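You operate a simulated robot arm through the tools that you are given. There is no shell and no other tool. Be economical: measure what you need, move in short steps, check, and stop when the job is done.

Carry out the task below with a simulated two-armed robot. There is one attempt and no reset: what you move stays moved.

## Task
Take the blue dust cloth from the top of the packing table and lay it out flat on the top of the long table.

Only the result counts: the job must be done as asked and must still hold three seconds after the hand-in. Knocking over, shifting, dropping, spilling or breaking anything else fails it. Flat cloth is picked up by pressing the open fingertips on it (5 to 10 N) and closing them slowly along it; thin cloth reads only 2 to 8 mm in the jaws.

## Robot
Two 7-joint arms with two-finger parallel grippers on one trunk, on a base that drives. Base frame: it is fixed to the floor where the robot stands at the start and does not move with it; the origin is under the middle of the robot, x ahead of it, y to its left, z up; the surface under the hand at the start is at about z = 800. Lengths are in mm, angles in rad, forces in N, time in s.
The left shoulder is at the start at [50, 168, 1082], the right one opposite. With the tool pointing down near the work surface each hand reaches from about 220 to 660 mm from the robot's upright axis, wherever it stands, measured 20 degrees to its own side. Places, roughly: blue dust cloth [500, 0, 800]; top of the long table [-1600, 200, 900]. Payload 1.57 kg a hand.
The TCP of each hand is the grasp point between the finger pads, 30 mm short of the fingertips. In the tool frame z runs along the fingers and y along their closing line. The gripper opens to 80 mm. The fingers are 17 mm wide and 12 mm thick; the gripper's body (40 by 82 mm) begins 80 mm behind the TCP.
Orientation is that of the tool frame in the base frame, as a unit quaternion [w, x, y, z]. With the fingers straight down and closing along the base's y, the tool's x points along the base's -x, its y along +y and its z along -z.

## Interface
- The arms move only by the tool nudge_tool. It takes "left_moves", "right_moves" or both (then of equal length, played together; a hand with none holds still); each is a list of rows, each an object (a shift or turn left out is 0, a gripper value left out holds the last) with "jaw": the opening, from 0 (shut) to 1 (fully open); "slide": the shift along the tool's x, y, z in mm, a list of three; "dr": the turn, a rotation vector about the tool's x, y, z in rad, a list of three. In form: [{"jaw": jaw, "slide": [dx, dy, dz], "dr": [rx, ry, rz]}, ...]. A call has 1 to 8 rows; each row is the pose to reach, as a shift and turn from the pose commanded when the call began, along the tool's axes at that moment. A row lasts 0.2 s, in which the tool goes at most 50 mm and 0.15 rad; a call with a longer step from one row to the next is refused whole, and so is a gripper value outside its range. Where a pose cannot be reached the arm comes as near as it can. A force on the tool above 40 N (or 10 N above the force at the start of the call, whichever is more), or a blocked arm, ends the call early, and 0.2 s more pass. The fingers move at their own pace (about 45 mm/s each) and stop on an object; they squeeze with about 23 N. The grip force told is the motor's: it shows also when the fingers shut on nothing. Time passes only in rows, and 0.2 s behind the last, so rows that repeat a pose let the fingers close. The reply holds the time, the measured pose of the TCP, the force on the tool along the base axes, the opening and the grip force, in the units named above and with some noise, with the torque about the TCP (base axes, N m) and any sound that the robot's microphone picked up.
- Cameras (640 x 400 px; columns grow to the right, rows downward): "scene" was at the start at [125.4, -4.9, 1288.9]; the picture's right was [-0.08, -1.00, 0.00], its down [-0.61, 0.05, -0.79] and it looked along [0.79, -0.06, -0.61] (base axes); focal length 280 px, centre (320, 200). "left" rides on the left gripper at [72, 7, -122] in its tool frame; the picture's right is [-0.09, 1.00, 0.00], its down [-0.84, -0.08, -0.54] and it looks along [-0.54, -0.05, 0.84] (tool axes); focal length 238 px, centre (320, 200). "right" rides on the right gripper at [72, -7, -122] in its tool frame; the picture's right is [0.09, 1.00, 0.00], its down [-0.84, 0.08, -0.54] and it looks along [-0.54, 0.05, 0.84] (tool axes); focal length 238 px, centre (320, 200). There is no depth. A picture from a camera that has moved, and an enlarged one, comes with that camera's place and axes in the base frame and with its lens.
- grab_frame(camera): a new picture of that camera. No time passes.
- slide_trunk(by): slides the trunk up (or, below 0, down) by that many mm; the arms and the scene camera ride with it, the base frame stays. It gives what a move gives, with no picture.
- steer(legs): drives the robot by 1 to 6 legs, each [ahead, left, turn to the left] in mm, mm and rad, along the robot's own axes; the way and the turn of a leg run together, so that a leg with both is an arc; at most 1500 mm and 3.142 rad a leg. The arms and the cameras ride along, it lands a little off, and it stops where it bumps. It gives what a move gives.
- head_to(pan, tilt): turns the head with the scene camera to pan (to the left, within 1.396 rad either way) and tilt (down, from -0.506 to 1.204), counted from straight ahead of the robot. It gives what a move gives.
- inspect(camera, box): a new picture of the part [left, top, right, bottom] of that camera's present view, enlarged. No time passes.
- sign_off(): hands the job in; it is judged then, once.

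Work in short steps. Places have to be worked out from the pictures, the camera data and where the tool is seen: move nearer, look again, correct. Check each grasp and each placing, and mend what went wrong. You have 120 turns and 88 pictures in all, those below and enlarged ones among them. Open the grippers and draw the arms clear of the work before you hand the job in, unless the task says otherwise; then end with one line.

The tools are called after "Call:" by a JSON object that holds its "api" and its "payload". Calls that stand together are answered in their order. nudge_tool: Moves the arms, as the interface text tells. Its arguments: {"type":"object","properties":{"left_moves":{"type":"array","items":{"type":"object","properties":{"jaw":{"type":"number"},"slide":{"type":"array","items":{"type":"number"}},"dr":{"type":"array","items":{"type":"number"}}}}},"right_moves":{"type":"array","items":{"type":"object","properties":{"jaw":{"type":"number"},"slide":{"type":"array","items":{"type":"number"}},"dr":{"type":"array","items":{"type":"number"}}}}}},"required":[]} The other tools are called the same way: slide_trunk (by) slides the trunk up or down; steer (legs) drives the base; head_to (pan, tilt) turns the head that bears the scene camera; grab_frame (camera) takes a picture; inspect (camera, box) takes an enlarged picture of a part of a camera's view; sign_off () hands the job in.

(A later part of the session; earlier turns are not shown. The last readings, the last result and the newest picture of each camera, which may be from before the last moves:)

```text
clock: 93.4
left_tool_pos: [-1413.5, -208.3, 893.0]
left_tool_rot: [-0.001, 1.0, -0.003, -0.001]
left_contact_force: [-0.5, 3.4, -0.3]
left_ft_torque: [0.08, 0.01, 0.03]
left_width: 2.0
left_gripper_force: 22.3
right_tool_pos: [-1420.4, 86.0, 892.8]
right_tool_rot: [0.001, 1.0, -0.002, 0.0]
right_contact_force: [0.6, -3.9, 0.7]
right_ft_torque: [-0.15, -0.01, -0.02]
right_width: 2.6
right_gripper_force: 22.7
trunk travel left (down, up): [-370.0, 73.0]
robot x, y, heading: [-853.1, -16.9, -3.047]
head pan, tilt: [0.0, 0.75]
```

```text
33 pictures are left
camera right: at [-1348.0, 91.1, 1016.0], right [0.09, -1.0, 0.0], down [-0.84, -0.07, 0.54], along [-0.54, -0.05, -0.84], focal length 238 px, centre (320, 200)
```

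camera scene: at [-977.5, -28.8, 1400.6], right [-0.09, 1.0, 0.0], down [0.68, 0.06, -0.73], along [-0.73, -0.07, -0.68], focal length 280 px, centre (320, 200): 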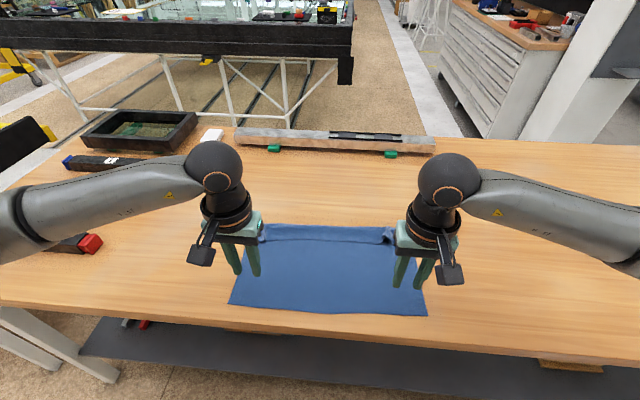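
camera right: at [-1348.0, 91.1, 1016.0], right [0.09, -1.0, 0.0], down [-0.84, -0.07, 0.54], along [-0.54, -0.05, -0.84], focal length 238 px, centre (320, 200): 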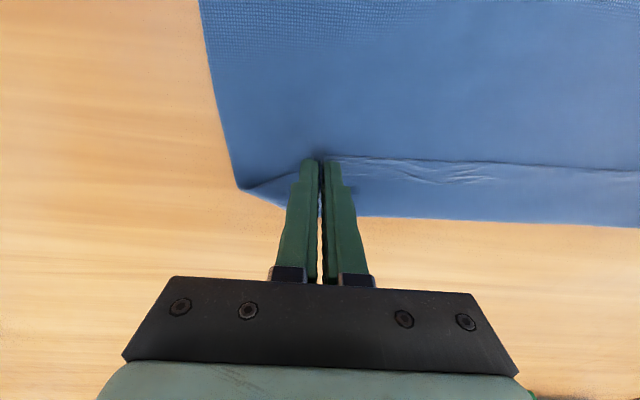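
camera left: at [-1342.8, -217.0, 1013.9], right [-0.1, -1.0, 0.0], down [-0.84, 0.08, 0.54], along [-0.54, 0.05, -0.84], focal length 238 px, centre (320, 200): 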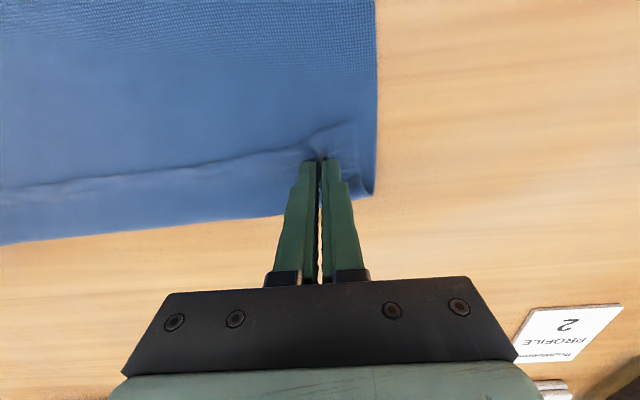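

Both creases are gripped. I lift 30 mm, then move forward about 60 mm to draw the pleat out.

Call:
{"api": "nudge_tool", "payload": {"left_moves": [{"jaw": 0, "slide": [0, -1, -15]}, {"slide": [-5, -2, -35]}, {"slide": [-18, -2, -40]}, {"slide": [-32, -2, -38]}, {"slide": [-46, -2, -30]}, {"slide": [-58, -2, -20]}], "right_moves": [{"jaw": 0, "slide": [0, 1, -15]}, {"slide": [-5, 2, -35]}, {"slide": [-16, 2, -40]}, {"slide": [-29, 2, -38]}, {"slide": [-41, 2, -30]}, {"slide": [-52, 2, -20]}]}}

Call:
{"api": "inspect", "payload": {"camera": "scene", "box": [200, 170, 460, 330]}}

Call:
{"api": "grab_frame", "payload": {"camera": "left"}}

```text
clock: 94.8
left_tool_pos: [-1456.0, -210.2, 913.7]
left_tool_rot: [0.0, 1.0, -0.003, 0.0]
left_contact_force: [0.3, 2.1, -0.4]
left_ft_torque: [0.07, 0.01, 0.04]
left_width: 2.3
left_gripper_force: 23.1
left hand out of reach, approached as far as the arm can: row 6
right_tool_pos: [-1472.8, 81.7, 913.6]
right_tool_rot: [0.001, 1.0, -0.003, 0.0]
right_contact_force: [-0.3, -2.8, -0.3]
right_ft_torque: [-0.03, -0.02, 0.04]
right_width: 2.7
right_gripper_force: 23.4
trunk travel left (down, up): [-370.0, 73.0]
robot x, y, heading: [-851.6, -18.0, -3.044]
head pan, tilt: [0.0, 0.75]
```

```text
2.46 times, centred on (330, 250) of scene
camera zoom: at [-978.1, -30.6, 1400.6], right [-0.09, 1.0, 0.0], down [0.68, 0.06, -0.73], along [-0.73, -0.07, -0.68], focal length 688 px, centre (295, 77)
```

zoom: 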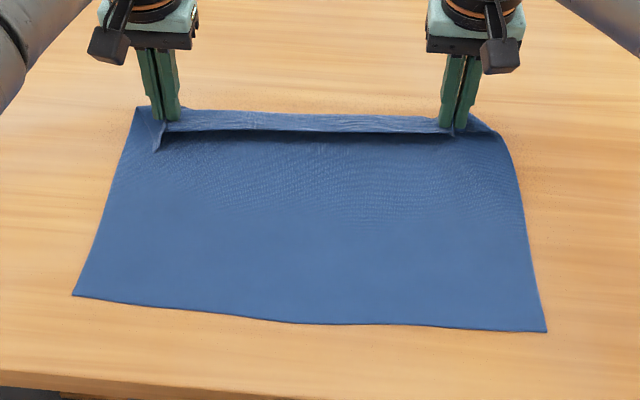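

```text
31 pictures are left
camera left: at [-1383.9, -218.4, 1034.5], right [-0.1, -1.0, 0.0], down [-0.84, 0.08, 0.54], along [-0.54, 0.06, -0.84], focal length 238 px, centre (320, 200)
```

left: 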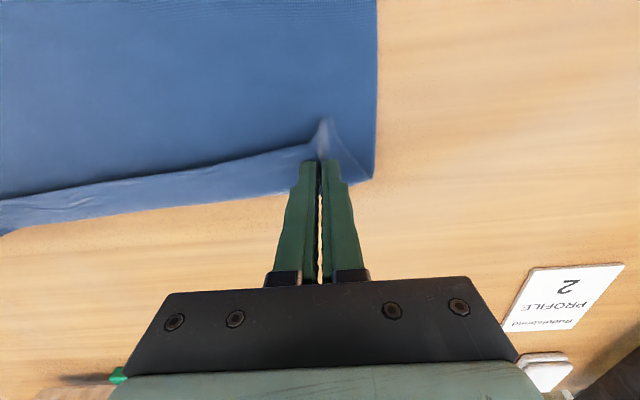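

The pleat is drawn out. I tilt the fingers forward, stretch slightly more (left -1488, right -1490), and lower to table height.

Call:
{"api": "nudge_tool", "payload": {"left_moves": [{"slide": [-2, 0, 0], "dr": [0, -0.12, 0]}, {"slide": [-10, 0, 2], "dr": [0, -0.24, 0]}, {"slide": [-18, 0, 6], "dr": [0, -0.3, 0]}, {"slide": [-25, 0, 12], "dr": [0, -0.3, 0]}, {"slide": [-30, 0, 18], "dr": [0, -0.3, 0]}, {"slide": [-32, 0, 21], "dr": [0, -0.3, 0]}], "right_moves": [{"slide": [0, 0, 0], "dr": [0, -0.12, 0]}, {"slide": [-3, 0, 2], "dr": [0, -0.24, 0]}, {"slide": [-6, 0, 6], "dr": [0, -0.3, 0]}, {"slide": [-10, 0, 12], "dr": [0, -0.3, 0]}, {"slide": [-14, 0, 18], "dr": [0, -0.3, 0]}, {"slide": [-16, 0, 21], "dr": [0, -0.3, 0]}]}}

Call:
{"api": "inspect", "payload": {"camera": "scene", "box": [200, 170, 460, 330]}}

Call:
{"api": "grab_frame", "payload": {"camera": "left"}}

```text
clock: 96.2
left_tool_pos: [-1489.5, -209.7, 894.0]
left_tool_rot: [-0.001, 0.989, -0.003, -0.151]
left_contact_force: [1.6, 3.3, 5.5]
left_ft_torque: [0.04, -0.05, -0.01]
left_width: 2.1
left_gripper_force: 23.3
right_tool_pos: [-1486.6, 83.3, 893.8]
right_tool_rot: [0.0, 0.989, -0.004, -0.151]
right_contact_force: [2.1, -2.1, 2.7]
right_ft_torque: [-0.1, 0.01, 0.01]
right_width: 2.8
right_gripper_force: 23.0
trunk travel left (down, up): [-370.0, 73.0]
robot x, y, heading: [-850.5, -22.0, -3.048]
head pan, tilt: [0.0, 0.75]
```

```text
2.46 times, centred on (330, 250) of scene
camera zoom: at [-976.5, -28.7, 1401.1], right [-0.09, 1.0, 0.0], down [0.68, 0.06, -0.73], along [-0.73, -0.07, -0.68], focal length 688 px, centre (295, 77)
```

zoom: 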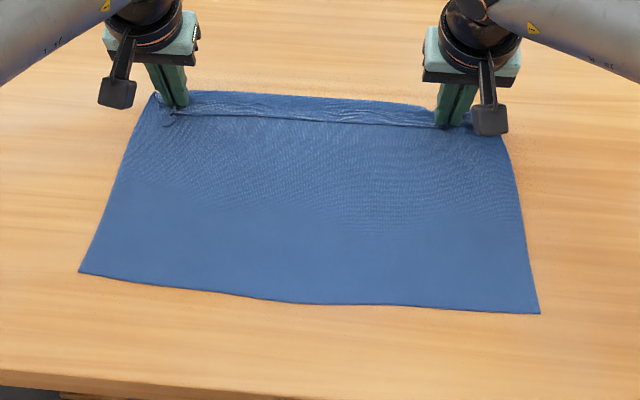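

```text
29 pictures are left
camera left: at [-1384.3, -218.9, 988.3], right [-0.09, -1.0, 0.03], down [-0.64, 0.08, 0.77], along [-0.77, 0.06, -0.64], focal length 238 px, centre (320, 200)
```

left: 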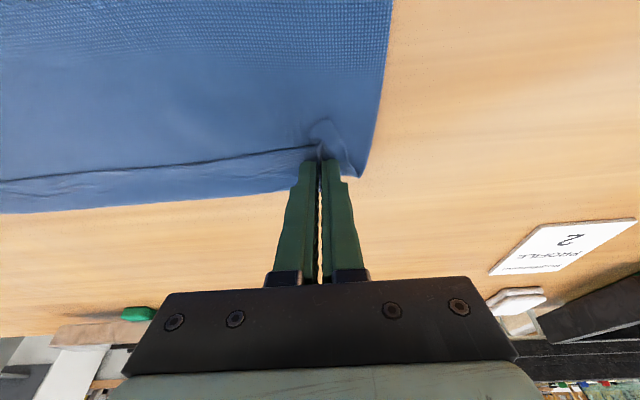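

Tips are in contact at 3–5 N. I open slowly so the fingers spread the pinch folds out along the table.

Call:
{"api": "nudge_tool", "payload": {"left_moves": [{"jaw": 0.1}, {"jaw": 0.2}, {"jaw": 0.3}, {"jaw": 0.4}, {"jaw": 0.5}, {"jaw": 0.6}, {"jaw": 0.6}], "right_moves": [{"jaw": 0.1}, {"jaw": 0.2}, {"jaw": 0.3}, {"jaw": 0.4}, {"jaw": 0.5}, {"jaw": 0.6}, {"jaw": 0.6}]}}

Call:
{"api": "inspect", "payload": {"camera": "scene", "box": [200, 170, 460, 330]}}

Call:
{"api": "grab_frame", "payload": {"camera": "left"}}

Call:
{"api": "grab_frame", "payload": {"camera": "right"}}

```text
clock: 97.8
left_tool_pos: [-1488.4, -210.3, 892.1]
left_tool_rot: [0.0, 0.989, -0.002, -0.15]
left_contact_force: [0.5, 0.6, 2.7]
left_ft_torque: [0.04, 0.04, -0.02]
left_width: 46.1
left_gripper_force: 0.1
right_tool_pos: [-1487.8, 83.9, 893.3]
right_tool_rot: [-0.001, 0.989, -0.004, -0.15]
right_contact_force: [-0.5, 1.2, 4.9]
right_ft_torque: [-0.05, 0.05, -0.03]
right_width: 46.8
right_gripper_force: 0.1
trunk travel left (down, up): [-370.0, 73.0]
robot x, y, heading: [-855.7, -21.3, -3.049]
head pan, tilt: [0.0, 0.75]
```

```text
2.46 times, centred on (330, 250) of scene
camera zoom: at [-977.0, -28.5, 1400.8], right [-0.09, 1.0, 0.0], down [0.68, 0.06, -0.73], along [-0.73, -0.07, -0.68], focal length 688 px, centre (295, 77)
```

zoom: 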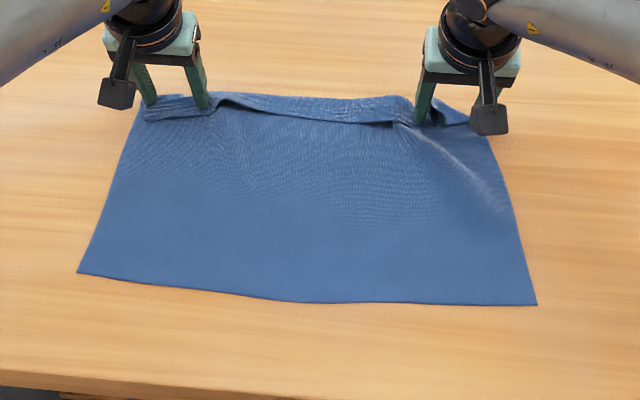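

```text
27 pictures are left
camera left: at [-1384.3, -218.9, 987.4], right [-0.09, -1.0, 0.03], down [-0.64, 0.08, 0.77], along [-0.76, 0.05, -0.64], focal length 238 px, centre (320, 200)
```

left: 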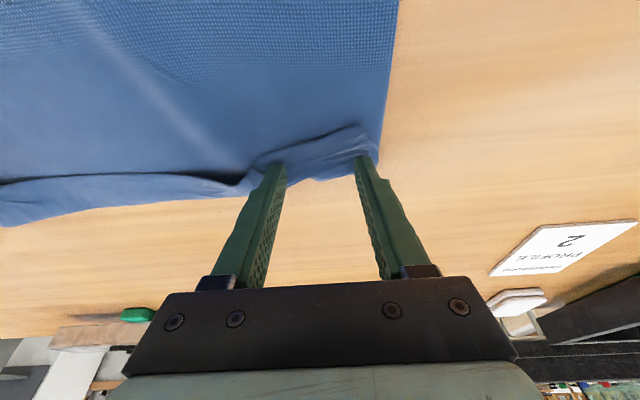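

```text
26 pictures are left
camera right: at [-1382.6, 88.8, 989.3], right [0.08, -1.0, -0.03], down [-0.64, -0.07, 0.77], along [-0.77, -0.05, -0.64], focal length 238 px, centre (320, 200)
```

right: 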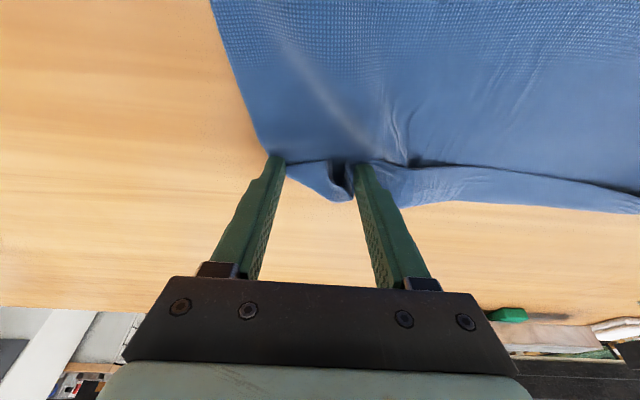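

Opening pushed some slack inward, leaving a smaller pleat along the far edge. I'll repeat with a grip right on the edge, so first I lift off and move over the near part to drag the cloth back toward me.

Call:
{"api": "nudge_tool", "payload": {"left_moves": [{"jaw": 0.6, "slide": [-9, 0, -28]}, {"slide": [-18, 0, -57]}, {"slide": [20, -8, -72], "dr": [0, 0.1, 0]}, {"slide": [60, -16, -84], "dr": [0, 0.2, 0]}, {"slide": [100, -20, -95], "dr": [0, 0.3, 0]}, {"slide": [140, -20, -106], "dr": [0, 0.3, 0]}], "right_moves": [{"jaw": 0.6, "slide": [-9, 0, -28]}, {"slide": [-18, 0, -57]}, {"slide": [20, 0, -72], "dr": [0, 0.1, 0]}, {"slide": [60, 0, -84], "dr": [0, 0.2, 0]}, {"slide": [100, 0, -95], "dr": [0, 0.3, 0]}, {"slide": [140, 0, -106], "dr": [0, 0.3, 0]}]}}

Call:
{"api": "inspect", "payload": {"camera": "scene", "box": [200, 170, 460, 330]}}

```text
clock: 99.2
left_tool_pos: [-1320.9, -191.3, 951.8]
left_tool_rot: [0.0, 1.0, -0.002, -0.001]
left_contact_force: [0.4, 0.4, 0.2]
left_ft_torque: [0.0, 0.0, 0.01]
left_width: 48.0
left_gripper_force: 0.0
right_tool_pos: [-1322.5, 82.5, 952.8]
right_tool_rot: [0.0, 1.0, -0.004, 0.0]
right_contact_force: [0.3, -0.1, 0.5]
right_ft_torque: [0.0, -0.01, -0.05]
right_width: 47.7
right_gripper_force: 0.0
trunk travel left (down, up): [-370.0, 73.0]
robot x, y, heading: [-858.1, -20.0, -3.05]
head pan, tilt: [0.0, 0.75]
```

```text
2.46 times, centred on (330, 250) of scene
camera zoom: at [-976.8, -28.9, 1400.9], right [-0.09, 1.0, 0.0], down [0.68, 0.06, -0.73], along [-0.73, -0.07, -0.68], focal length 688 px, centre (295, 77)
```

zoom: 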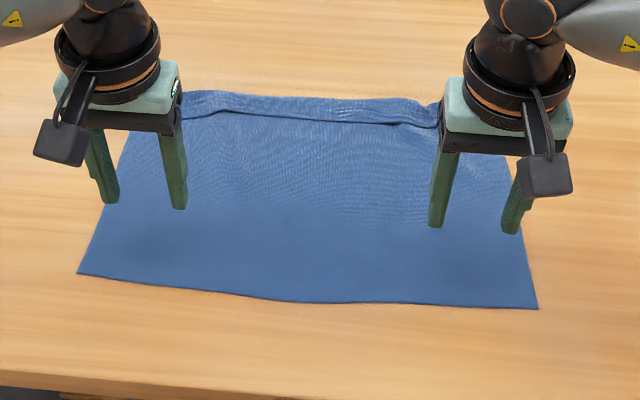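

I press (TCP ≈891) and drag 48 mm toward me in one call, then lift.

Call:
{"api": "nudge_tool", "payload": {"left_moves": [{"slide": [0, 0, 40]}, {"slide": [0, 0, 58]}, {"slide": [0, 0, 60.5]}, {"slide": [8, 0, 60.5]}, {"slide": [18, 0, 60.5]}, {"slide": [28, 0, 60.5]}, {"slide": [38, 0, 60.5]}, {"slide": [48, 0, 60.5]}], "right_moves": [{"slide": [0, 0, 40]}, {"slide": [0, 0, 58]}, {"slide": [0, 0, 61.2]}, {"slide": [8, 0, 61.2]}, {"slide": [18, 0, 61.2]}, {"slide": [28, 0, 61.2]}, {"slide": [38, 0, 61.2]}, {"slide": [48, 0, 61.2]}]}}

Call:
{"api": "inspect", "payload": {"camera": "scene", "box": [200, 190, 460, 350]}}

```text
clock: 101.0
left_tool_pos: [-1274.3, -191.6, 891.7]
left_tool_rot: [0.0, 1.0, -0.002, 0.0]
left_contact_force: [-0.5, 0.2, 0.5]
left_ft_torque: [0.01, -0.02, 0.04]
left_width: 48.0
left_gripper_force: 0.1
right_tool_pos: [-1274.9, 81.1, 891.9]
right_tool_rot: [0.0, 1.0, -0.002, 0.0]
right_contact_force: [0.2, -0.3, 1.6]
right_ft_torque: [0.02, 0.04, 0.0]
right_width: 47.8
right_gripper_force: 0.1
trunk travel left (down, up): [-370.0, 73.0]
robot x, y, heading: [-853.8, -20.0, -3.046]
head pan, tilt: [0.0, 0.75]
```

```text
2.46 times, centred on (330, 270) of scene
camera zoom: at [-977.5, -28.8, 1400.7], right [-0.09, 1.0, 0.0], down [0.68, 0.06, -0.73], along [-0.73, -0.07, -0.68], focal length 688 px, centre (295, 28)
```

zoom: 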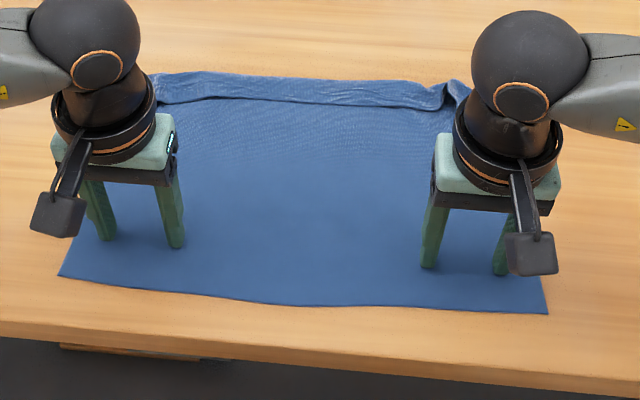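

The cloth moved back; near edge at x≈-1235, far edge ≈-1473. I move above the far corners for the edge grip.

Call:
{"api": "nudge_tool", "payload": {"left_moves": [{"jaw": 0.5, "slide": [0, 0, -30]}, {"slide": [0, 0, -65]}, {"slide": [-45, 6, -65]}, {"slide": [-90, 12, -65]}, {"slide": [-135, 18, -65]}, {"slide": [-175, 24, -60]}], "right_moves": [{"jaw": 0.5, "slide": [0, 0, -30]}, {"slide": [0, 0, -65]}, {"slide": [-45, -5, -65]}, {"slide": [-90, -10, -65]}, {"slide": [-135, -15, -65]}, {"slide": [-175, -18, -60]}]}}

Call:
{"api": "grab_frame", "payload": {"camera": "left"}}

Call:
{"api": "grab_frame", "payload": {"camera": "right"}}

```text
clock: 102.4
left_tool_pos: [-1448.3, -214.7, 951.0]
left_tool_rot: [0.0, 1.0, -0.005, -0.001]
left_contact_force: [-0.1, -1.2, 0.0]
left_ft_torque: [0.03, 0.02, 0.0]
left_width: 39.9
left_gripper_force: 0.0
right_tool_pos: [-1449.5, 100.4, 949.8]
right_tool_rot: [0.0, 1.0, -0.003, 0.0]
right_contact_force: [0.7, 0.1, 0.7]
right_ft_torque: [-0.07, -0.01, 0.0]
right_width: 40.1
right_gripper_force: 0.1
trunk travel left (down, up): [-370.0, 73.0]
robot x, y, heading: [-858.7, -18.0, -3.045]
head pan, tilt: [0.0, 0.75]
```

```text
23 pictures are left
camera left: at [-1376.4, -223.0, 1071.8], right [-0.1, -0.99, 0.0], down [-0.84, 0.08, 0.54], along [-0.54, 0.05, -0.84], focal length 238 px, centre (320, 200)
```

left: 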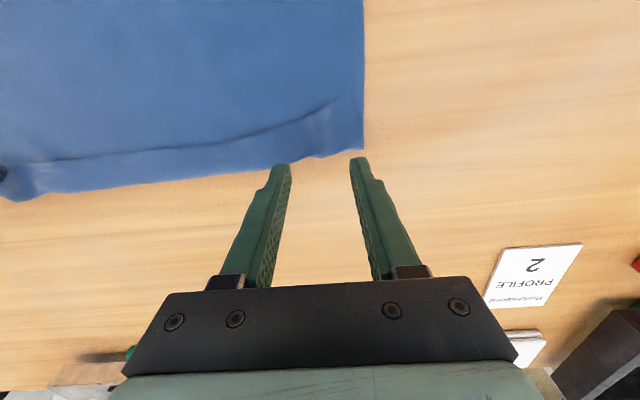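

```text
22 pictures are left
camera right: at [-1377.1, 107.0, 1073.8], right [0.09, -1.0, 0.0], down [-0.84, -0.07, 0.54], along [-0.54, -0.05, -0.84], focal length 238 px, centre (320, 200)
```

right: 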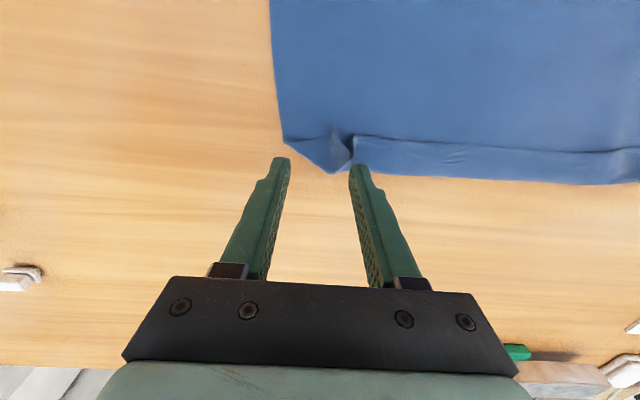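

Far edge: left at (-1464,-215), right crease at (-1479,82). I lower on the very edge and pinch.

Call:
{"api": "nudge_tool", "payload": {"left_moves": [{"jaw": 0.4, "slide": [-8, 0, 30]}, {"slide": [-8, 0, 52]}, {"slide": [-8, 0, 58]}, {"jaw": 0.3, "slide": [-8, 0, 59.5]}, {"jaw": 0.2, "slide": [-8, 0, 59.5]}, {"jaw": 0.1, "slide": [-8, 0, 59.5]}, {"jaw": 0.0, "slide": [-8, 0, 59.5]}, {"jaw": 0.0, "slide": [-8, 0, 59.5]}], "right_moves": [{"jaw": 0.4, "slide": [-19, 18, 30]}, {"slide": [-19, 18, 51]}, {"slide": [-19, 18, 57]}, {"jaw": 0.3, "slide": [-19, 18, 58.2]}, {"jaw": 0.2, "slide": [-19, 18, 58.2]}, {"jaw": 0.1, "slide": [-19, 18, 58.2]}, {"jaw": 0.0, "slide": [-19, 18, 58.2]}, {"jaw": 0.0, "slide": [-19, 18, 58.2]}]}}

```text
clock: 104.2
left_tool_pos: [-1453.6, -214.9, 894.7]
left_tool_rot: [0.0, 1.0, -0.003, -0.001]
left_contact_force: [0.6, 4.1, 1.8]
left_ft_torque: [0.12, 0.01, -0.01]
left_width: 2.0
left_gripper_force: 23.2
left hand out of reach, approached as far as the arm can: row 3, 4, 5, 6, 7, 8
right_tool_pos: [-1469.0, 81.5, 893.9]
right_tool_rot: [0.001, 1.0, -0.003, 0.0]
right_contact_force: [1.1, -3.2, 1.6]
right_ft_torque: [-0.12, -0.03, -0.01]
right_width: 2.8
right_gripper_force: 22.7
trunk travel left (down, up): [-370.0, 73.0]
robot x, y, heading: [-855.1, -20.6, -3.05]
head pan, tilt: [0.0, 0.75]
```

Both gripped near the edge. I lift about 35 mm with a forward tilt and look.

Call:
{"api": "nudge_tool", "payload": {"left_moves": [{"jaw": 0, "slide": [0, -1, -15]}, {"slide": [2, -2, -35], "dr": [0, -0.1, 0]}, {"slide": [0, -2, -40], "dr": [0, -0.2, 0]}, {"slide": [-5, -2, -40], "dr": [0, -0.3, 0]}, {"slide": [-10, -2, -40], "dr": [0, -0.3, 0]}], "right_moves": [{"jaw": 0, "slide": [0, 1, -15]}, {"slide": [2, 1, -35], "dr": [0, -0.1, 0]}, {"slide": [2, 1, -40], "dr": [0, -0.2, 0]}, {"slide": [1, 1, -40], "dr": [0, -0.3, 0]}, {"slide": [0, 1, -40], "dr": [0, -0.3, 0]}]}}

Call:
{"api": "inspect", "payload": {"camera": "scene", "box": [200, 170, 460, 330]}}

```text
clock: 105.4
left_tool_pos: [-1463.5, -212.0, 935.0]
left_tool_rot: [-0.001, 0.989, -0.002, -0.15]
left_contact_force: [0.4, 2.5, 0.3]
left_ft_torque: [0.08, 0.0, -0.02]
left_width: 2.0
left_gripper_force: 22.5
right_tool_pos: [-1468.8, 83.3, 931.8]
right_tool_rot: [-0.001, 0.988, -0.004, -0.151]
right_contact_force: [-0.2, -2.6, -0.9]
right_ft_torque: [-0.08, 0.0, 0.02]
right_width: 2.7
right_gripper_force: 22.8
trunk travel left (down, up): [-370.0, 73.0]
robot x, y, heading: [-851.9, -20.5, -3.047]
head pan, tilt: [0.0, 0.75]
```

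```text
2.46 times, centred on (330, 250) of scene
camera zoom: at [-978.0, -28.6, 1400.7], right [-0.09, 1.0, 0.0], down [0.68, 0.06, -0.73], along [-0.73, -0.07, -0.68], focal length 688 px, centre (295, 77)
```

zoom: 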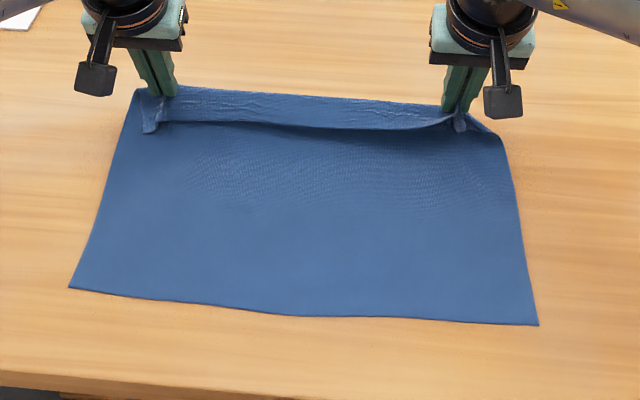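

The pleat still hangs partly folded. I lift 70 mm more so it falls open under its own weight.

Call:
{"api": "nudge_tool", "payload": {"left_moves": [{"slide": [-6, 1, -22]}, {"slide": [-13, 2, -44]}, {"slide": [-21, 2, -67]}, {"slide": [-21, 3, -67]}, {"slide": [-21, 3, -67]}], "right_moves": [{"slide": [-6, -1, -22]}, {"slide": [-13, -2, -44]}, {"slide": [-21, -2, -67]}, {"slide": [-21, -3, -67]}, {"slide": [-21, -3, -67]}]}}

Call:
{"api": "inspect", "payload": {"camera": "scene", "box": [200, 150, 460, 310]}}

```text
clock: 106.6
left_tool_pos: [-1463.2, -215.9, 1005.1]
left_tool_rot: [-0.002, 0.989, -0.003, -0.15]
left_contact_force: [-0.2, 7.8, 0.2]
left_ft_torque: [0.23, 0.02, -0.06]
left_width: 2.2
left_gripper_force: 22.5
right_tool_pos: [-1468.1, 84.1, 1002.8]
right_tool_rot: [0.0, 0.989, -0.002, -0.149]
right_contact_force: [-0.4, -8.3, -0.4]
right_ft_torque: [-0.25, 0.01, 0.04]
right_width: 2.8
right_gripper_force: 22.6
trunk travel left (down, up): [-370.0, 73.0]
robot x, y, heading: [-852.5, -21.7, -3.046]
head pan, tilt: [0.0, 0.75]
```

```text
2.46 times, centred on (330, 230) of scene
camera zoom: at [-977.7, -28.7, 1400.7], right [-0.09, 1.0, 0.0], down [0.68, 0.06, -0.73], along [-0.73, -0.07, -0.68], focal length 688 px, centre (295, 126)
```

zoom: 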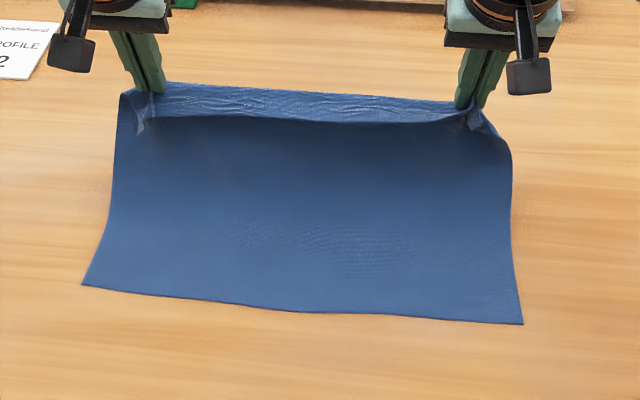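

Opened up, but the near edge slid forward to x≈-1315. The cleanest fix is to redo the lay: lift it fully, come back to x≈-1230, and lower in the J-curve that worked well, this time to the true table height.

Call:
{"api": "nudge_tool", "payload": {"left_moves": [{"slide": [15, -1, -38]}, {"slide": [32, -2, -76], "dr": [0, 0.05, 0]}, {"slide": [50, -2, -114], "dr": [0, 0.1, 0]}, {"slide": [70, -2, -150], "dr": [0, 0.15, 0]}, {"slide": [95, -2, -180], "dr": [0, 0.2, 0]}, {"slide": [120, -2, -205], "dr": [0, 0.25, 0]}, {"slide": [145, -2, -228], "dr": [0, 0.3, 0]}, {"slide": [170, -2, -246], "dr": [0, 0.3, 0]}], "right_moves": [{"slide": [15, 1, -38]}, {"slide": [32, 2, -76], "dr": [0, 0.05, 0]}, {"slide": [50, 2, -114], "dr": [0, 0.1, 0]}, {"slide": [70, 2, -150], "dr": [0, 0.15, 0]}, {"slide": [95, 2, -180], "dr": [0, 0.2, 0]}, {"slide": [120, 2, -205], "dr": [0, 0.25, 0]}, {"slide": [145, 2, -228], "dr": [0, 0.3, 0]}, {"slide": [174, 2, -246], "dr": [0, 0.3, 0]}]}}

Call:
{"api": "nudge_tool", "payload": {"left_moves": [{"slide": [0, 0, 0]}, {"slide": [0, 0, 0]}, {"slide": [0, 0, 0]}, {"slide": [0, 0, 0]}, {"slide": [0, 0, 0]}, {"slide": [0, 0, 0]}]}}

Call:
{"api": "grab_frame", "payload": {"camera": "scene"}}

```text
clock: 108.4
left_tool_pos: [-1226.8, -215.7, 1190.5]
left_tool_rot: [0.0, 1.0, -0.003, 0.0]
left_contact_force: [-0.1, 4.6, 0.6]
left_ft_torque: [0.13, 0.0, 0.01]
left_width: 1.9
left_gripper_force: 22.6
right_tool_pos: [-1228.2, 81.4, 1186.2]
right_tool_rot: [0.0, 1.0, -0.004, 0.0]
right_contact_force: [-0.3, -3.6, 0.1]
right_ft_torque: [-0.15, -0.01, -0.03]
right_width: 2.8
right_gripper_force: 23.1
trunk travel left (down, up): [-370.0, 73.0]
robot x, y, heading: [-854.1, -19.0, -3.049]
head pan, tilt: [0.0, 0.75]
```

```text
clock: 109.8
left_tool_pos: [-1228.8, -215.0, 1190.4]
left_tool_rot: [0.0, 1.0, -0.003, 0.0]
left_contact_force: [-0.7, 3.3, -0.9]
left_ft_torque: [0.12, 0.0, 0.02]
left_width: 2.2
left_gripper_force: 23.0
right_tool_pos: [-1228.3, 81.4, 1186.8]
right_tool_rot: [0.0, 1.0, -0.003, 0.001]
right_contact_force: [-0.3, -4.1, 0.6]
right_ft_torque: [-0.1, 0.0, 0.0]
right_width: 2.9
right_gripper_force: 23.4
trunk travel left (down, up): [-370.0, 73.0]
robot x, y, heading: [-855.8, -19.6, -3.046]
head pan, tilt: [0.0, 0.75]
```

```text
19 pictures are left
camera scene: at [-977.8, -28.8, 1400.7], right [-0.09, 1.0, 0.0], down [0.68, 0.06, -0.73], along [-0.73, -0.07, -0.68], focal length 280 px, centre (320, 200)
```

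scene: 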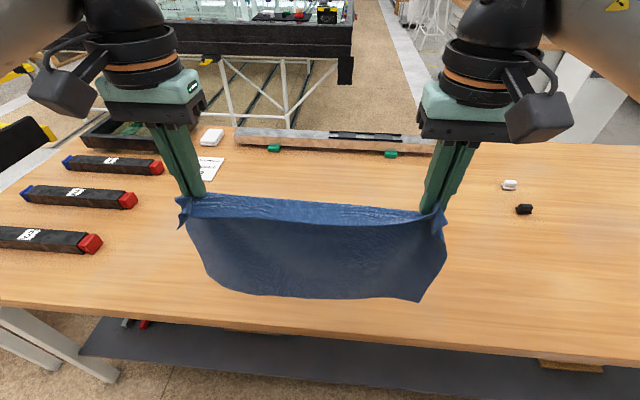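

Hanging cleanly again with the bottom at z≈920–945. I lower to just touch the table, then begin the J-curve lay (no picture in between).

Call:
{"api": "nudge_tool", "payload": {"left_moves": [{"slide": [0, -1, 15]}, {"slide": [0, -1, 30]}, {"slide": [-3, -1, 45]}, {"slide": [-6, -1, 58]}, {"slide": [-10, -1, 68]}, {"slide": [-14, -1, 76]}, {"slide": [-18, -1, 84]}], "right_moves": [{"slide": [0, 1, 13]}, {"slide": [0, 1, 27]}, {"slide": [-3, 1, 42]}, {"slide": [-6, 1, 55]}, {"slide": [-10, 1, 65]}, {"slide": [-14, 1, 73]}, {"slide": [-18, 1, 81]}]}}

Call:
{"api": "nudge_tool", "payload": {"left_moves": [{"slide": [-5, 0, 9]}, {"slide": [-11, 0, 18]}, {"slide": [-17, 0, 28]}, {"slide": [-24, 0, 38]}, {"slide": [-32, 0, 48]}], "right_moves": [{"slide": [-5, 0, 9]}, {"slide": [-11, 0, 18]}, {"slide": [-17, 0, 28]}, {"slide": [-24, 0, 38]}, {"slide": [-32, 0, 48]}]}}

Call:
{"api": "inspect", "payload": {"camera": "scene", "box": [180, 190, 480, 375]}}

```text
clock: 111.4
left_tool_pos: [-1246.4, -214.2, 1104.4]
left_tool_rot: [0.0, 1.0, -0.004, -0.001]
left_contact_force: [-0.5, 2.4, 0.2]
left_ft_torque: [0.06, -0.03, 0.01]
left_width: 1.9
left_gripper_force: 23.1
right_tool_pos: [-1248.8, 80.8, 1105.1]
right_tool_rot: [0.0, 1.0, -0.003, 0.0]
right_contact_force: [0.8, -3.5, -0.9]
right_ft_torque: [-0.06, -0.03, -0.01]
right_width: 2.9
right_gripper_force: 23.3
trunk travel left (down, up): [-370.0, 73.0]
robot x, y, heading: [-854.3, -16.1, -3.048]
head pan, tilt: [0.0, 0.75]
```

```text
clock: 112.6
left_tool_pos: [-1277.7, -214.3, 1057.8]
left_tool_rot: [-0.001, 1.0, -0.003, -0.001]
left_contact_force: [0.4, 2.1, 0.2]
left_ft_torque: [0.04, 0.02, -0.02]
left_width: 2.1
left_gripper_force: 23.3
right_tool_pos: [-1280.7, 81.1, 1057.2]
right_tool_rot: [0.0, 1.0, -0.003, 0.0]
right_contact_force: [-0.1, -2.7, -0.2]
right_ft_torque: [-0.1, 0.01, 0.0]
right_width: 3.1
right_gripper_force: 22.5
trunk travel left (down, up): [-370.0, 73.0]
robot x, y, heading: [-853.6, -21.0, -3.048]
head pan, tilt: [0.0, 0.75]
```

```text
2.13 times, centred on (330, 282) of scene
camera zoom: at [-978.1, -28.7, 1400.7], right [-0.09, 1.0, 0.0], down [0.68, 0.06, -0.73], along [-0.73, -0.07, -0.68], focal length 596 px, centre (299, 24)
```

zoom: 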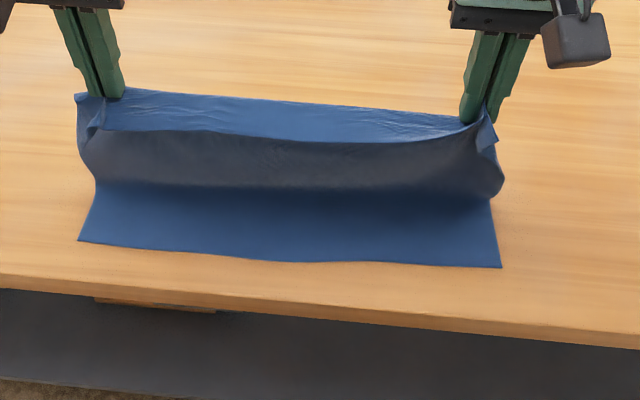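

The near edge lies flat at x≈-1235..-1246. I continue forward and down.

Call:
{"api": "nudge_tool", "payload": {"left_moves": [{"slide": [-11, 0, 14]}, {"slide": [-24, 0, 28]}, {"slide": [-38, 0, 42]}, {"slide": [-53, 0, 56]}, {"slide": [-69, 0, 70]}, {"slide": [-86, 0, 82]}], "right_moves": [{"slide": [-11, 0, 14]}, {"slide": [-24, 0, 28]}, {"slide": [-38, 0, 42]}, {"slide": [-53, 0, 56]}, {"slide": [-69, 0, 70]}, {"slide": [-86, 0, 82]}]}}

Call:
{"api": "nudge_tool", "payload": {"left_moves": [{"slide": [-16, 0, 12]}, {"slide": [-32, 0, 23]}, {"slide": [-48, 0, 34]}, {"slide": [-64, 0, 44]}, {"slide": [-78, 0, 52]}], "right_moves": [{"slide": [-16, 0, 12]}, {"slide": [-32, 0, 23]}, {"slide": [-48, 0, 34]}, {"slide": [-64, 0, 44]}, {"slide": [-78, 0, 52]}]}}

Call:
{"api": "inspect", "payload": {"camera": "scene", "box": [200, 170, 460, 330]}}

```text
clock: 114.0
left_tool_pos: [-1365.2, -213.7, 974.6]
left_tool_rot: [0.0, 1.0, -0.003, 0.0]
left_contact_force: [-0.4, 3.0, 0.1]
left_ft_torque: [0.08, -0.01, 0.01]
left_width: 1.8
left_gripper_force: 22.6
right_tool_pos: [-1367.0, 81.1, 974.1]
right_tool_rot: [0.001, 1.0, -0.004, 0.0]
right_contact_force: [-0.1, -3.4, 0.1]
right_ft_torque: [-0.12, 0.04, -0.01]
right_width: 2.9
right_gripper_force: 23.0
trunk travel left (down, up): [-370.0, 73.0]
robot x, y, heading: [-851.7, -20.0, -3.044]
head pan, tilt: [0.0, 0.75]
```

```text
clock: 115.2
left_tool_pos: [-1444.5, -214.0, 922.5]
left_tool_rot: [0.0, 1.0, -0.003, 0.0]
left_contact_force: [-0.5, 2.8, -0.6]
left_ft_torque: [0.1, -0.02, -0.01]
left_width: 1.8
left_gripper_force: 23.5
right_tool_pos: [-1445.0, 82.7, 923.7]
right_tool_rot: [-0.001, 1.0, -0.003, 0.0]
right_contact_force: [0.7, -3.3, -0.8]
right_ft_torque: [-0.12, 0.02, 0.01]
right_width: 2.7
right_gripper_force: 23.0
trunk travel left (down, up): [-370.0, 73.0]
robot x, y, heading: [-855.6, -23.1, -3.045]
head pan, tilt: [0.0, 0.75]
```

```text
2.46 times, centred on (330, 250) of scene
camera zoom: at [-978.1, -28.6, 1400.7], right [-0.09, 1.0, 0.0], down [0.68, 0.06, -0.73], along [-0.73, -0.07, -0.68], focal length 688 px, centre (295, 77)
```

zoom: 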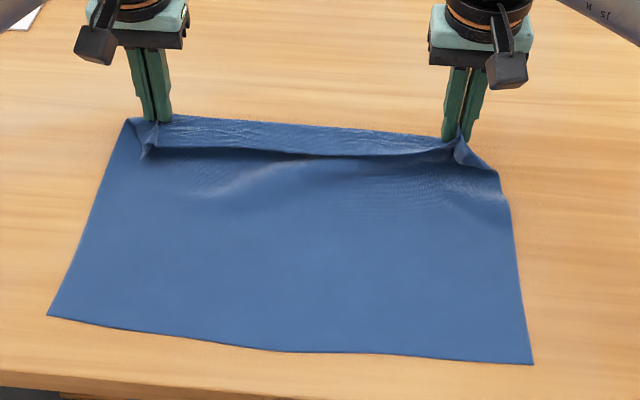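

The strip is slack curling from the gripped edge toward me, so more forward stretch is needed. I tilt and go to x≈-1505, lowering to just above the table.

Call:
{"api": "nudge_tool", "payload": {"left_moves": [{"slide": [-6, 0, 2], "dr": [0, -0.12, 0]}, {"slide": [-16, 0, 6], "dr": [0, -0.24, 0]}, {"slide": [-28, 0, 11], "dr": [0, -0.35, 0]}, {"slide": [-40, 0, 17], "dr": [0, -0.38, 0]}, {"slide": [-51, 0, 22], "dr": [0, -0.4, 0]}, {"slide": [-61, 0, 26], "dr": [0, -0.4, 0]}], "right_moves": [{"slide": [-6, 0, 2], "dr": [0, -0.12, 0]}, {"slide": [-16, 0, 6], "dr": [0, -0.24, 0]}, {"slide": [-28, 0, 11], "dr": [0, -0.35, 0]}, {"slide": [-40, 0, 17], "dr": [0, -0.38, 0]}, {"slide": [-51, 0, 22], "dr": [0, -0.4, 0]}, {"slide": [-62, 0, 27], "dr": [0, -0.4, 0]}]}}

Call:
{"api": "inspect", "payload": {"camera": "scene", "box": [200, 170, 460, 330]}}

```text
clock: 116.6
left_tool_pos: [-1504.5, -212.5, 898.1]
left_tool_rot: [0.0, 0.98, -0.002, -0.198]
left_contact_force: [0.7, 2.5, -0.5]
left_ft_torque: [0.08, -0.02, -0.01]
left_width: 2.1
left_gripper_force: 22.8
right_tool_pos: [-1506.5, 81.6, 896.9]
right_tool_rot: [-0.001, 0.98, -0.004, -0.2]
right_contact_force: [0.4, -1.5, -0.5]
right_ft_torque: [-0.07, -0.03, 0.04]
right_width: 2.8
right_gripper_force: 23.4
trunk travel left (down, up): [-370.0, 73.0]
robot x, y, heading: [-855.6, -17.1, -3.049]
head pan, tilt: [0.0, 0.75]
```

```text
2.46 times, centred on (330, 250) of scene
camera zoom: at [-978.0, -28.7, 1400.7], right [-0.09, 1.0, 0.0], down [0.68, 0.06, -0.73], along [-0.73, -0.07, -0.68], focal length 688 px, centre (295, 77)
```

zoom: 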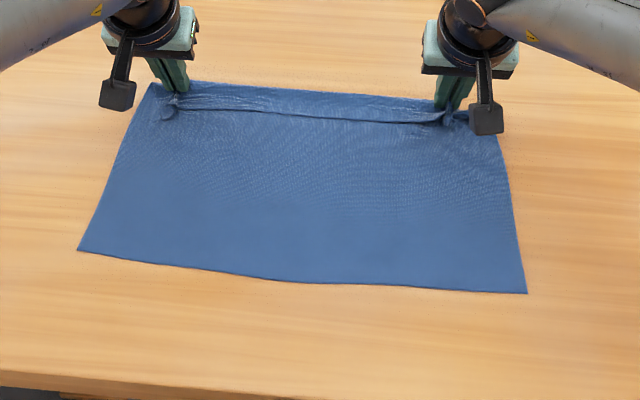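

I see now: the grips pinched the pleat shut at both ends. Better plan: release, pick the cloth up by its flat near edge so the pleated edge hangs free and falls open, then lay it again. Opening and moving to the near corners.

Call:
{"api": "nudge_tool", "payload": {"left_moves": [{"jaw": 0.25}, {"jaw": 0.25}, {"jaw": 0.4, "slide": [-15, 0, -37]}, {"slide": [10, 0, -60], "dr": [0, 0.1, 0]}, {"slide": [45, 0, -80], "dr": [0, 0.2, 0]}, {"slide": [85, 0, -97], "dr": [0, 0.3, 0]}, {"slide": [122, 0, -110], "dr": [0, 0.4, 0]}, {"jaw": 0.5, "slide": [156, 0, -122], "dr": [0, 0.4, 0]}], "right_moves": [{"jaw": 0.25}, {"jaw": 0.25}, {"jaw": 0.4, "slide": [-15, 0, -37]}, {"slide": [10, -4, -60], "dr": [0, 0.1, 0]}, {"slide": [45, -7, -80], "dr": [0, 0.2, 0]}, {"slide": [85, -10, -97], "dr": [0, 0.3, 0]}, {"slide": [122, -13, -112], "dr": [0, 0.4, 0]}, {"jaw": 0.5, "slide": [162, -13, -125], "dr": [0, 0.4, 0]}]}}

Call:
{"api": "grab_frame", "payload": {"camera": "left"}}

Call:
{"api": "grab_frame", "payload": {"camera": "right"}}

```text
clock: 118.4
left_tool_pos: [-1311.3, -215.3, 951.1]
left_tool_rot: [0.0, 1.0, -0.003, 0.0]
left_contact_force: [0.5, -0.4, -0.3]
left_ft_torque: [0.03, 0.03, 0.02]
left_width: 40.0
left_gripper_force: 0.2
right_tool_pos: [-1306.4, 94.1, 951.2]
right_tool_rot: [0.0, 1.0, -0.003, 0.0]
right_contact_force: [-0.3, -0.6, -0.2]
right_ft_torque: [0.0, 0.04, -0.02]
right_width: 39.8
right_gripper_force: 0.0
trunk travel left (down, up): [-370.0, 73.0]
robot x, y, heading: [-853.9, -19.5, -3.051]
head pan, tilt: [0.0, 0.75]
```

```text
15 pictures are left
camera left: at [-1240.2, -222.8, 1072.2], right [-0.1, -1.0, 0.0], down [-0.84, 0.08, 0.54], along [-0.54, 0.05, -0.84], focal length 238 px, centre (320, 200)
```

left: 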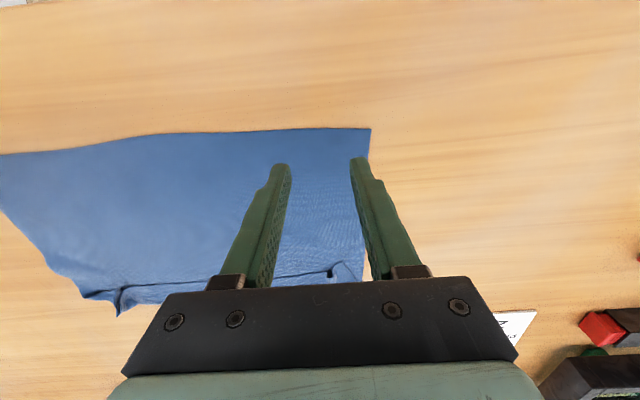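

```text
14 pictures are left
camera right: at [-1234.2, 98.7, 1073.9], right [0.08, -1.0, 0.0], down [-0.84, -0.07, 0.54], along [-0.54, -0.05, -0.84], focal length 238 px, centre (320, 200)
```

right: 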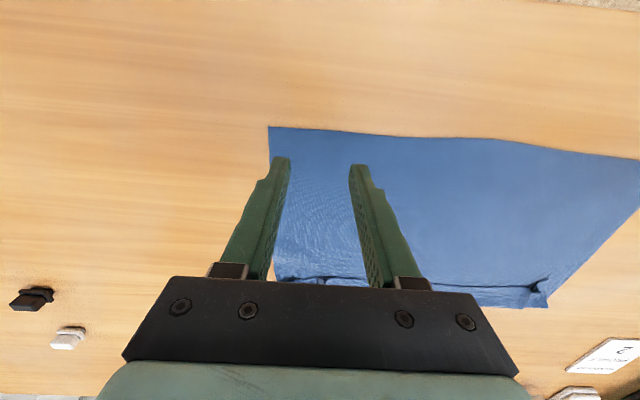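

The near edge lies flat at x≈-1300, corners at y≈-262 and 140. I pinch it about 9 mm inside the edge.

Call:
{"api": "nudge_tool", "payload": {"left_moves": [{"jaw": 0.5, "slide": [0, 5, 35]}, {"slide": [0, 5, 56]}, {"slide": [0, 5, 59.5]}, {"jaw": 0.4, "slide": [0, 5, 60]}, {"jaw": 0.3, "slide": [0, 5, 60]}, {"jaw": 0.2, "slide": [0, 5, 60]}, {"jaw": 0.1, "slide": [0, 5, 60]}, {"jaw": 0.0, "slide": [0, 5, 60]}], "right_moves": [{"jaw": 0.5, "slide": [-3, -3, 35]}, {"slide": [-3, -3, 56]}, {"slide": [-3, -3, 59.5]}, {"jaw": 0.4, "slide": [-3, -3, 60]}, {"jaw": 0.3, "slide": [-3, -3, 60]}, {"jaw": 0.2, "slide": [-3, -3, 60]}, {"jaw": 0.1, "slide": [-3, -3, 60]}, {"jaw": 0.0, "slide": [-3, -3, 60]}]}}

Call:
{"api": "nudge_tool", "payload": {"left_moves": [{"jaw": 0}, {"slide": [0, -1, -20]}, {"slide": [0, -1, -45]}, {"slide": [0, -1, -70]}], "right_moves": [{"jaw": 0}, {"slide": [0, 1, -20]}, {"slide": [0, 1, -45]}, {"slide": [0, 1, -70]}]}}

Call:
{"api": "inspect", "payload": {"camera": "scene", "box": [180, 170, 480, 355]}}

```text
clock: 120.2
left_tool_pos: [-1310.1, -217.2, 891.5]
left_tool_rot: [-0.002, 1.0, -0.004, -0.002]
left_contact_force: [-0.7, 9.9, 7.9]
left_ft_torque: [0.29, 0.0, 0.07]
left_width: 2.1
left_gripper_force: 21.8
right_tool_pos: [-1311.2, 97.0, 891.8]
right_tool_rot: [0.001, 1.0, -0.004, -0.003]
right_contact_force: [-1.5, -1.8, 24.9]
right_ft_torque: [0.04, -0.03, 0.01]
right_width: 7.2
right_gripper_force: 22.9
trunk travel left (down, up): [-370.0, 73.0]
robot x, y, heading: [-856.3, -17.9, -3.051]
head pan, tilt: [0.0, 0.75]
```

```text
clock: 121.2
left_tool_pos: [-1313.3, -218.3, 961.3]
left_tool_rot: [-0.001, 1.0, -0.003, 0.0]
left_contact_force: [-0.8, 8.0, 0.3]
left_ft_torque: [0.22, 0.0, 0.04]
left_width: 2.3
left_gripper_force: 23.4
right_tool_pos: [-1310.2, 95.0, 958.5]
right_tool_rot: [0.0, 1.0, -0.004, 0.0]
right_contact_force: [0.3, -7.1, -0.5]
right_ft_torque: [-0.23, 0.01, -0.04]
right_width: 7.5
right_gripper_force: 22.9
trunk travel left (down, up): [-370.0, 73.0]
robot x, y, heading: [-854.8, -22.7, -3.047]
head pan, tilt: [0.0, 0.75]
```

```text
2.13 times, centred on (330, 262) of scene
camera zoom: at [-977.4, -28.7, 1400.7], right [-0.09, 1.0, 0.0], down [0.68, 0.06, -0.73], along [-0.73, -0.07, -0.68], focal length 596 px, centre (299, 67)
```

zoom: 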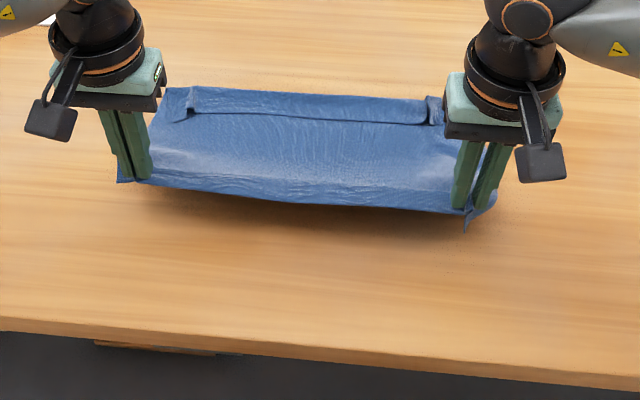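

Near edge held. I ease the tension and lift it all to hang, moving back to x≈-1228, and look whether the pleat opens.

Call:
{"api": "nudge_tool", "payload": {"left_moves": [{"slide": [0, -2, -40]}, {"slide": [0, -3, -85]}, {"slide": [0, -3, -130]}, {"slide": [0, -3, -175]}, {"slide": [10, -3, -215]}, {"slide": [35, -3, -235]}, {"slide": [65, -3, -238]}, {"slide": [84, -3, -238]}], "right_moves": [{"slide": [0, 2, -40]}, {"slide": [0, 3, -85]}, {"slide": [0, 3, -130]}, {"slide": [0, 3, -175]}, {"slide": [10, 3, -215]}, {"slide": [35, 3, -237]}, {"slide": [65, 3, -240]}, {"slide": [82, 3, -240]}]}}

Call:
{"api": "nudge_tool", "payload": {"left_moves": [{"slide": [0, 0, 0]}, {"slide": [0, 0, 0]}, {"slide": [0, 0, 0]}, {"slide": [0, 0, 0]}, {"slide": [0, 0, 0]}, {"slide": [0, 0, 0]}]}}

Call:
{"api": "inspect", "payload": {"camera": "scene", "box": [160, 170, 480, 370]}}

```text
clock: 123.0
left_tool_pos: [-1225.0, -214.1, 1197.4]
left_tool_rot: [0.0, 1.0, -0.003, 0.0]
left_contact_force: [0.7, 1.1, 1.5]
left_ft_torque: [0.06, 0.0, 0.02]
left_width: 2.1
left_gripper_force: 22.9
right_tool_pos: [-1229.5, 91.1, 1198.5]
right_tool_rot: [0.0, 1.0, -0.003, 0.0]
right_contact_force: [0.7, -1.3, 0.1]
right_ft_torque: [-0.05, 0.0, 0.02]
right_width: 7.3
right_gripper_force: 22.6
trunk travel left (down, up): [-370.0, 73.0]
robot x, y, heading: [-859.1, -20.5, -3.051]
head pan, tilt: [0.0, 0.75]
```

```text
clock: 124.4
left_tool_pos: [-1226.2, -214.6, 1197.2]
left_tool_rot: [0.0, 1.0, -0.002, 0.0]
left_contact_force: [0.4, 1.5, -0.3]
left_ft_torque: [0.01, 0.02, 0.0]
left_width: 2.2
left_gripper_force: 22.9
right_tool_pos: [-1230.3, 91.5, 1198.1]
right_tool_rot: [0.0, 1.0, -0.004, 0.0]
right_contact_force: [0.3, -1.0, -0.2]
right_ft_torque: [-0.03, -0.01, -0.02]
right_width: 7.0
right_gripper_force: 23.8
trunk travel left (down, up): [-370.0, 73.0]
robot x, y, heading: [-856.9, -19.8, -3.045]
head pan, tilt: [0.0, 0.75]
```

```text
2.00 times, centred on (320, 270) of scene
camera zoom: at [-977.8, -28.8, 1400.7], right [-0.09, 1.0, 0.0], down [0.68, 0.06, -0.73], along [-0.73, -0.07, -0.68], focal length 559 px, centre (320, 60)
```

zoom: 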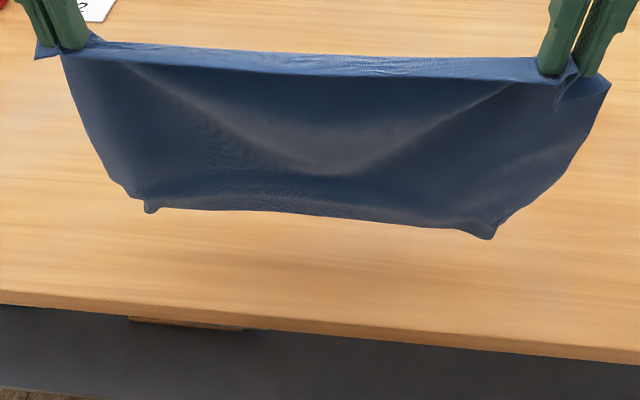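

The hang looks short (~190 mm), so the pleat may still be stuck together. I shake it up/down and fore/aft, then look again.

Call:
{"api": "nudge_tool", "payload": {"left_moves": [{"slide": [0, 0, -45]}, {"slide": [0, 0, 0]}, {"slide": [0, 0, -45]}, {"slide": [-40, 0, -20]}, {"slide": [0, 0, -20]}, {"slide": [-45, 0, -20]}, {"slide": [0, 0, -20]}, {"slide": [0, 0, 0]}], "right_moves": [{"slide": [0, 0, -45]}, {"slide": [0, 0, 0]}, {"slide": [0, 0, -45]}, {"slide": [-40, 0, -20]}, {"slide": [0, 0, -20]}, {"slide": [-45, 0, -20]}, {"slide": [0, 0, -20]}, {"slide": [0, 0, 0]}]}}

Call:
{"api": "nudge_tool", "payload": {"left_moves": [{"slide": [0, 0, 0]}, {"slide": [0, 0, 0]}, {"slide": [0, 0, 0]}, {"slide": [0, 0, 0]}, {"slide": [0, 0, 0]}, {"slide": [0, 0, 0]}]}}

Call:
{"api": "inspect", "payload": {"camera": "scene", "box": [160, 170, 480, 370]}}

```text
clock: 126.2
left_tool_pos: [-1229.5, -217.3, 1196.0]
left_tool_rot: [0.0, 1.0, -0.003, 0.002]
left_contact_force: [-0.3, 5.0, -0.2]
left_ft_torque: [0.14, -0.03, -0.01]
left_width: 2.5
left_gripper_force: 23.7
right_tool_pos: [-1232.8, 94.9, 1197.9]
right_tool_rot: [0.001, 1.0, -0.003, 0.001]
right_contact_force: [0.1, -4.7, -0.5]
right_ft_torque: [-0.13, -0.09, -0.01]
right_width: 7.6
right_gripper_force: 23.4
trunk travel left (down, up): [-370.0, 73.0]
robot x, y, heading: [-853.9, -20.2, -3.054]
head pan, tilt: [0.0, 0.75]
```

```text
clock: 127.6
left_tool_pos: [-1227.3, -216.0, 1196.4]
left_tool_rot: [0.0, 1.0, -0.002, 0.0]
left_contact_force: [-0.3, 4.8, 0.4]
left_ft_torque: [0.14, 0.03, 0.0]
left_width: 2.3
left_gripper_force: 22.9
right_tool_pos: [-1229.4, 94.4, 1198.9]
right_tool_rot: [-0.001, 1.0, -0.003, 0.0]
right_contact_force: [0.1, -4.7, -0.9]
right_ft_torque: [-0.14, -0.02, 0.01]
right_width: 7.2
right_gripper_force: 22.3
trunk travel left (down, up): [-370.0, 73.0]
robot x, y, heading: [-855.3, -21.2, -3.051]
head pan, tilt: [0.0, 0.75]
```

```text
2.00 times, centred on (320, 270) of scene
camera zoom: at [-977.8, -28.8, 1400.7], right [-0.09, 1.0, 0.0], down [0.68, 0.06, -0.73], along [-0.73, -0.07, -0.68], focal length 559 px, centre (320, 60)
```

zoom: 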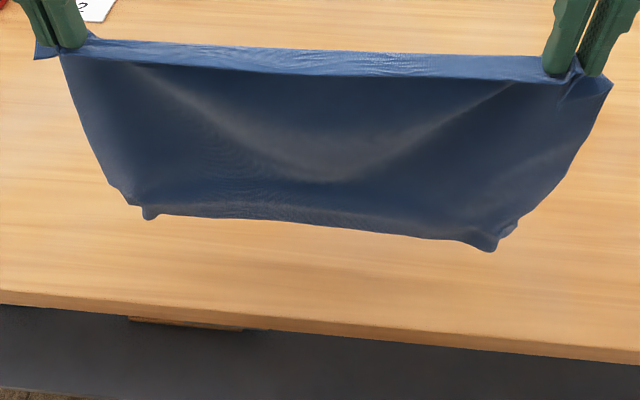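

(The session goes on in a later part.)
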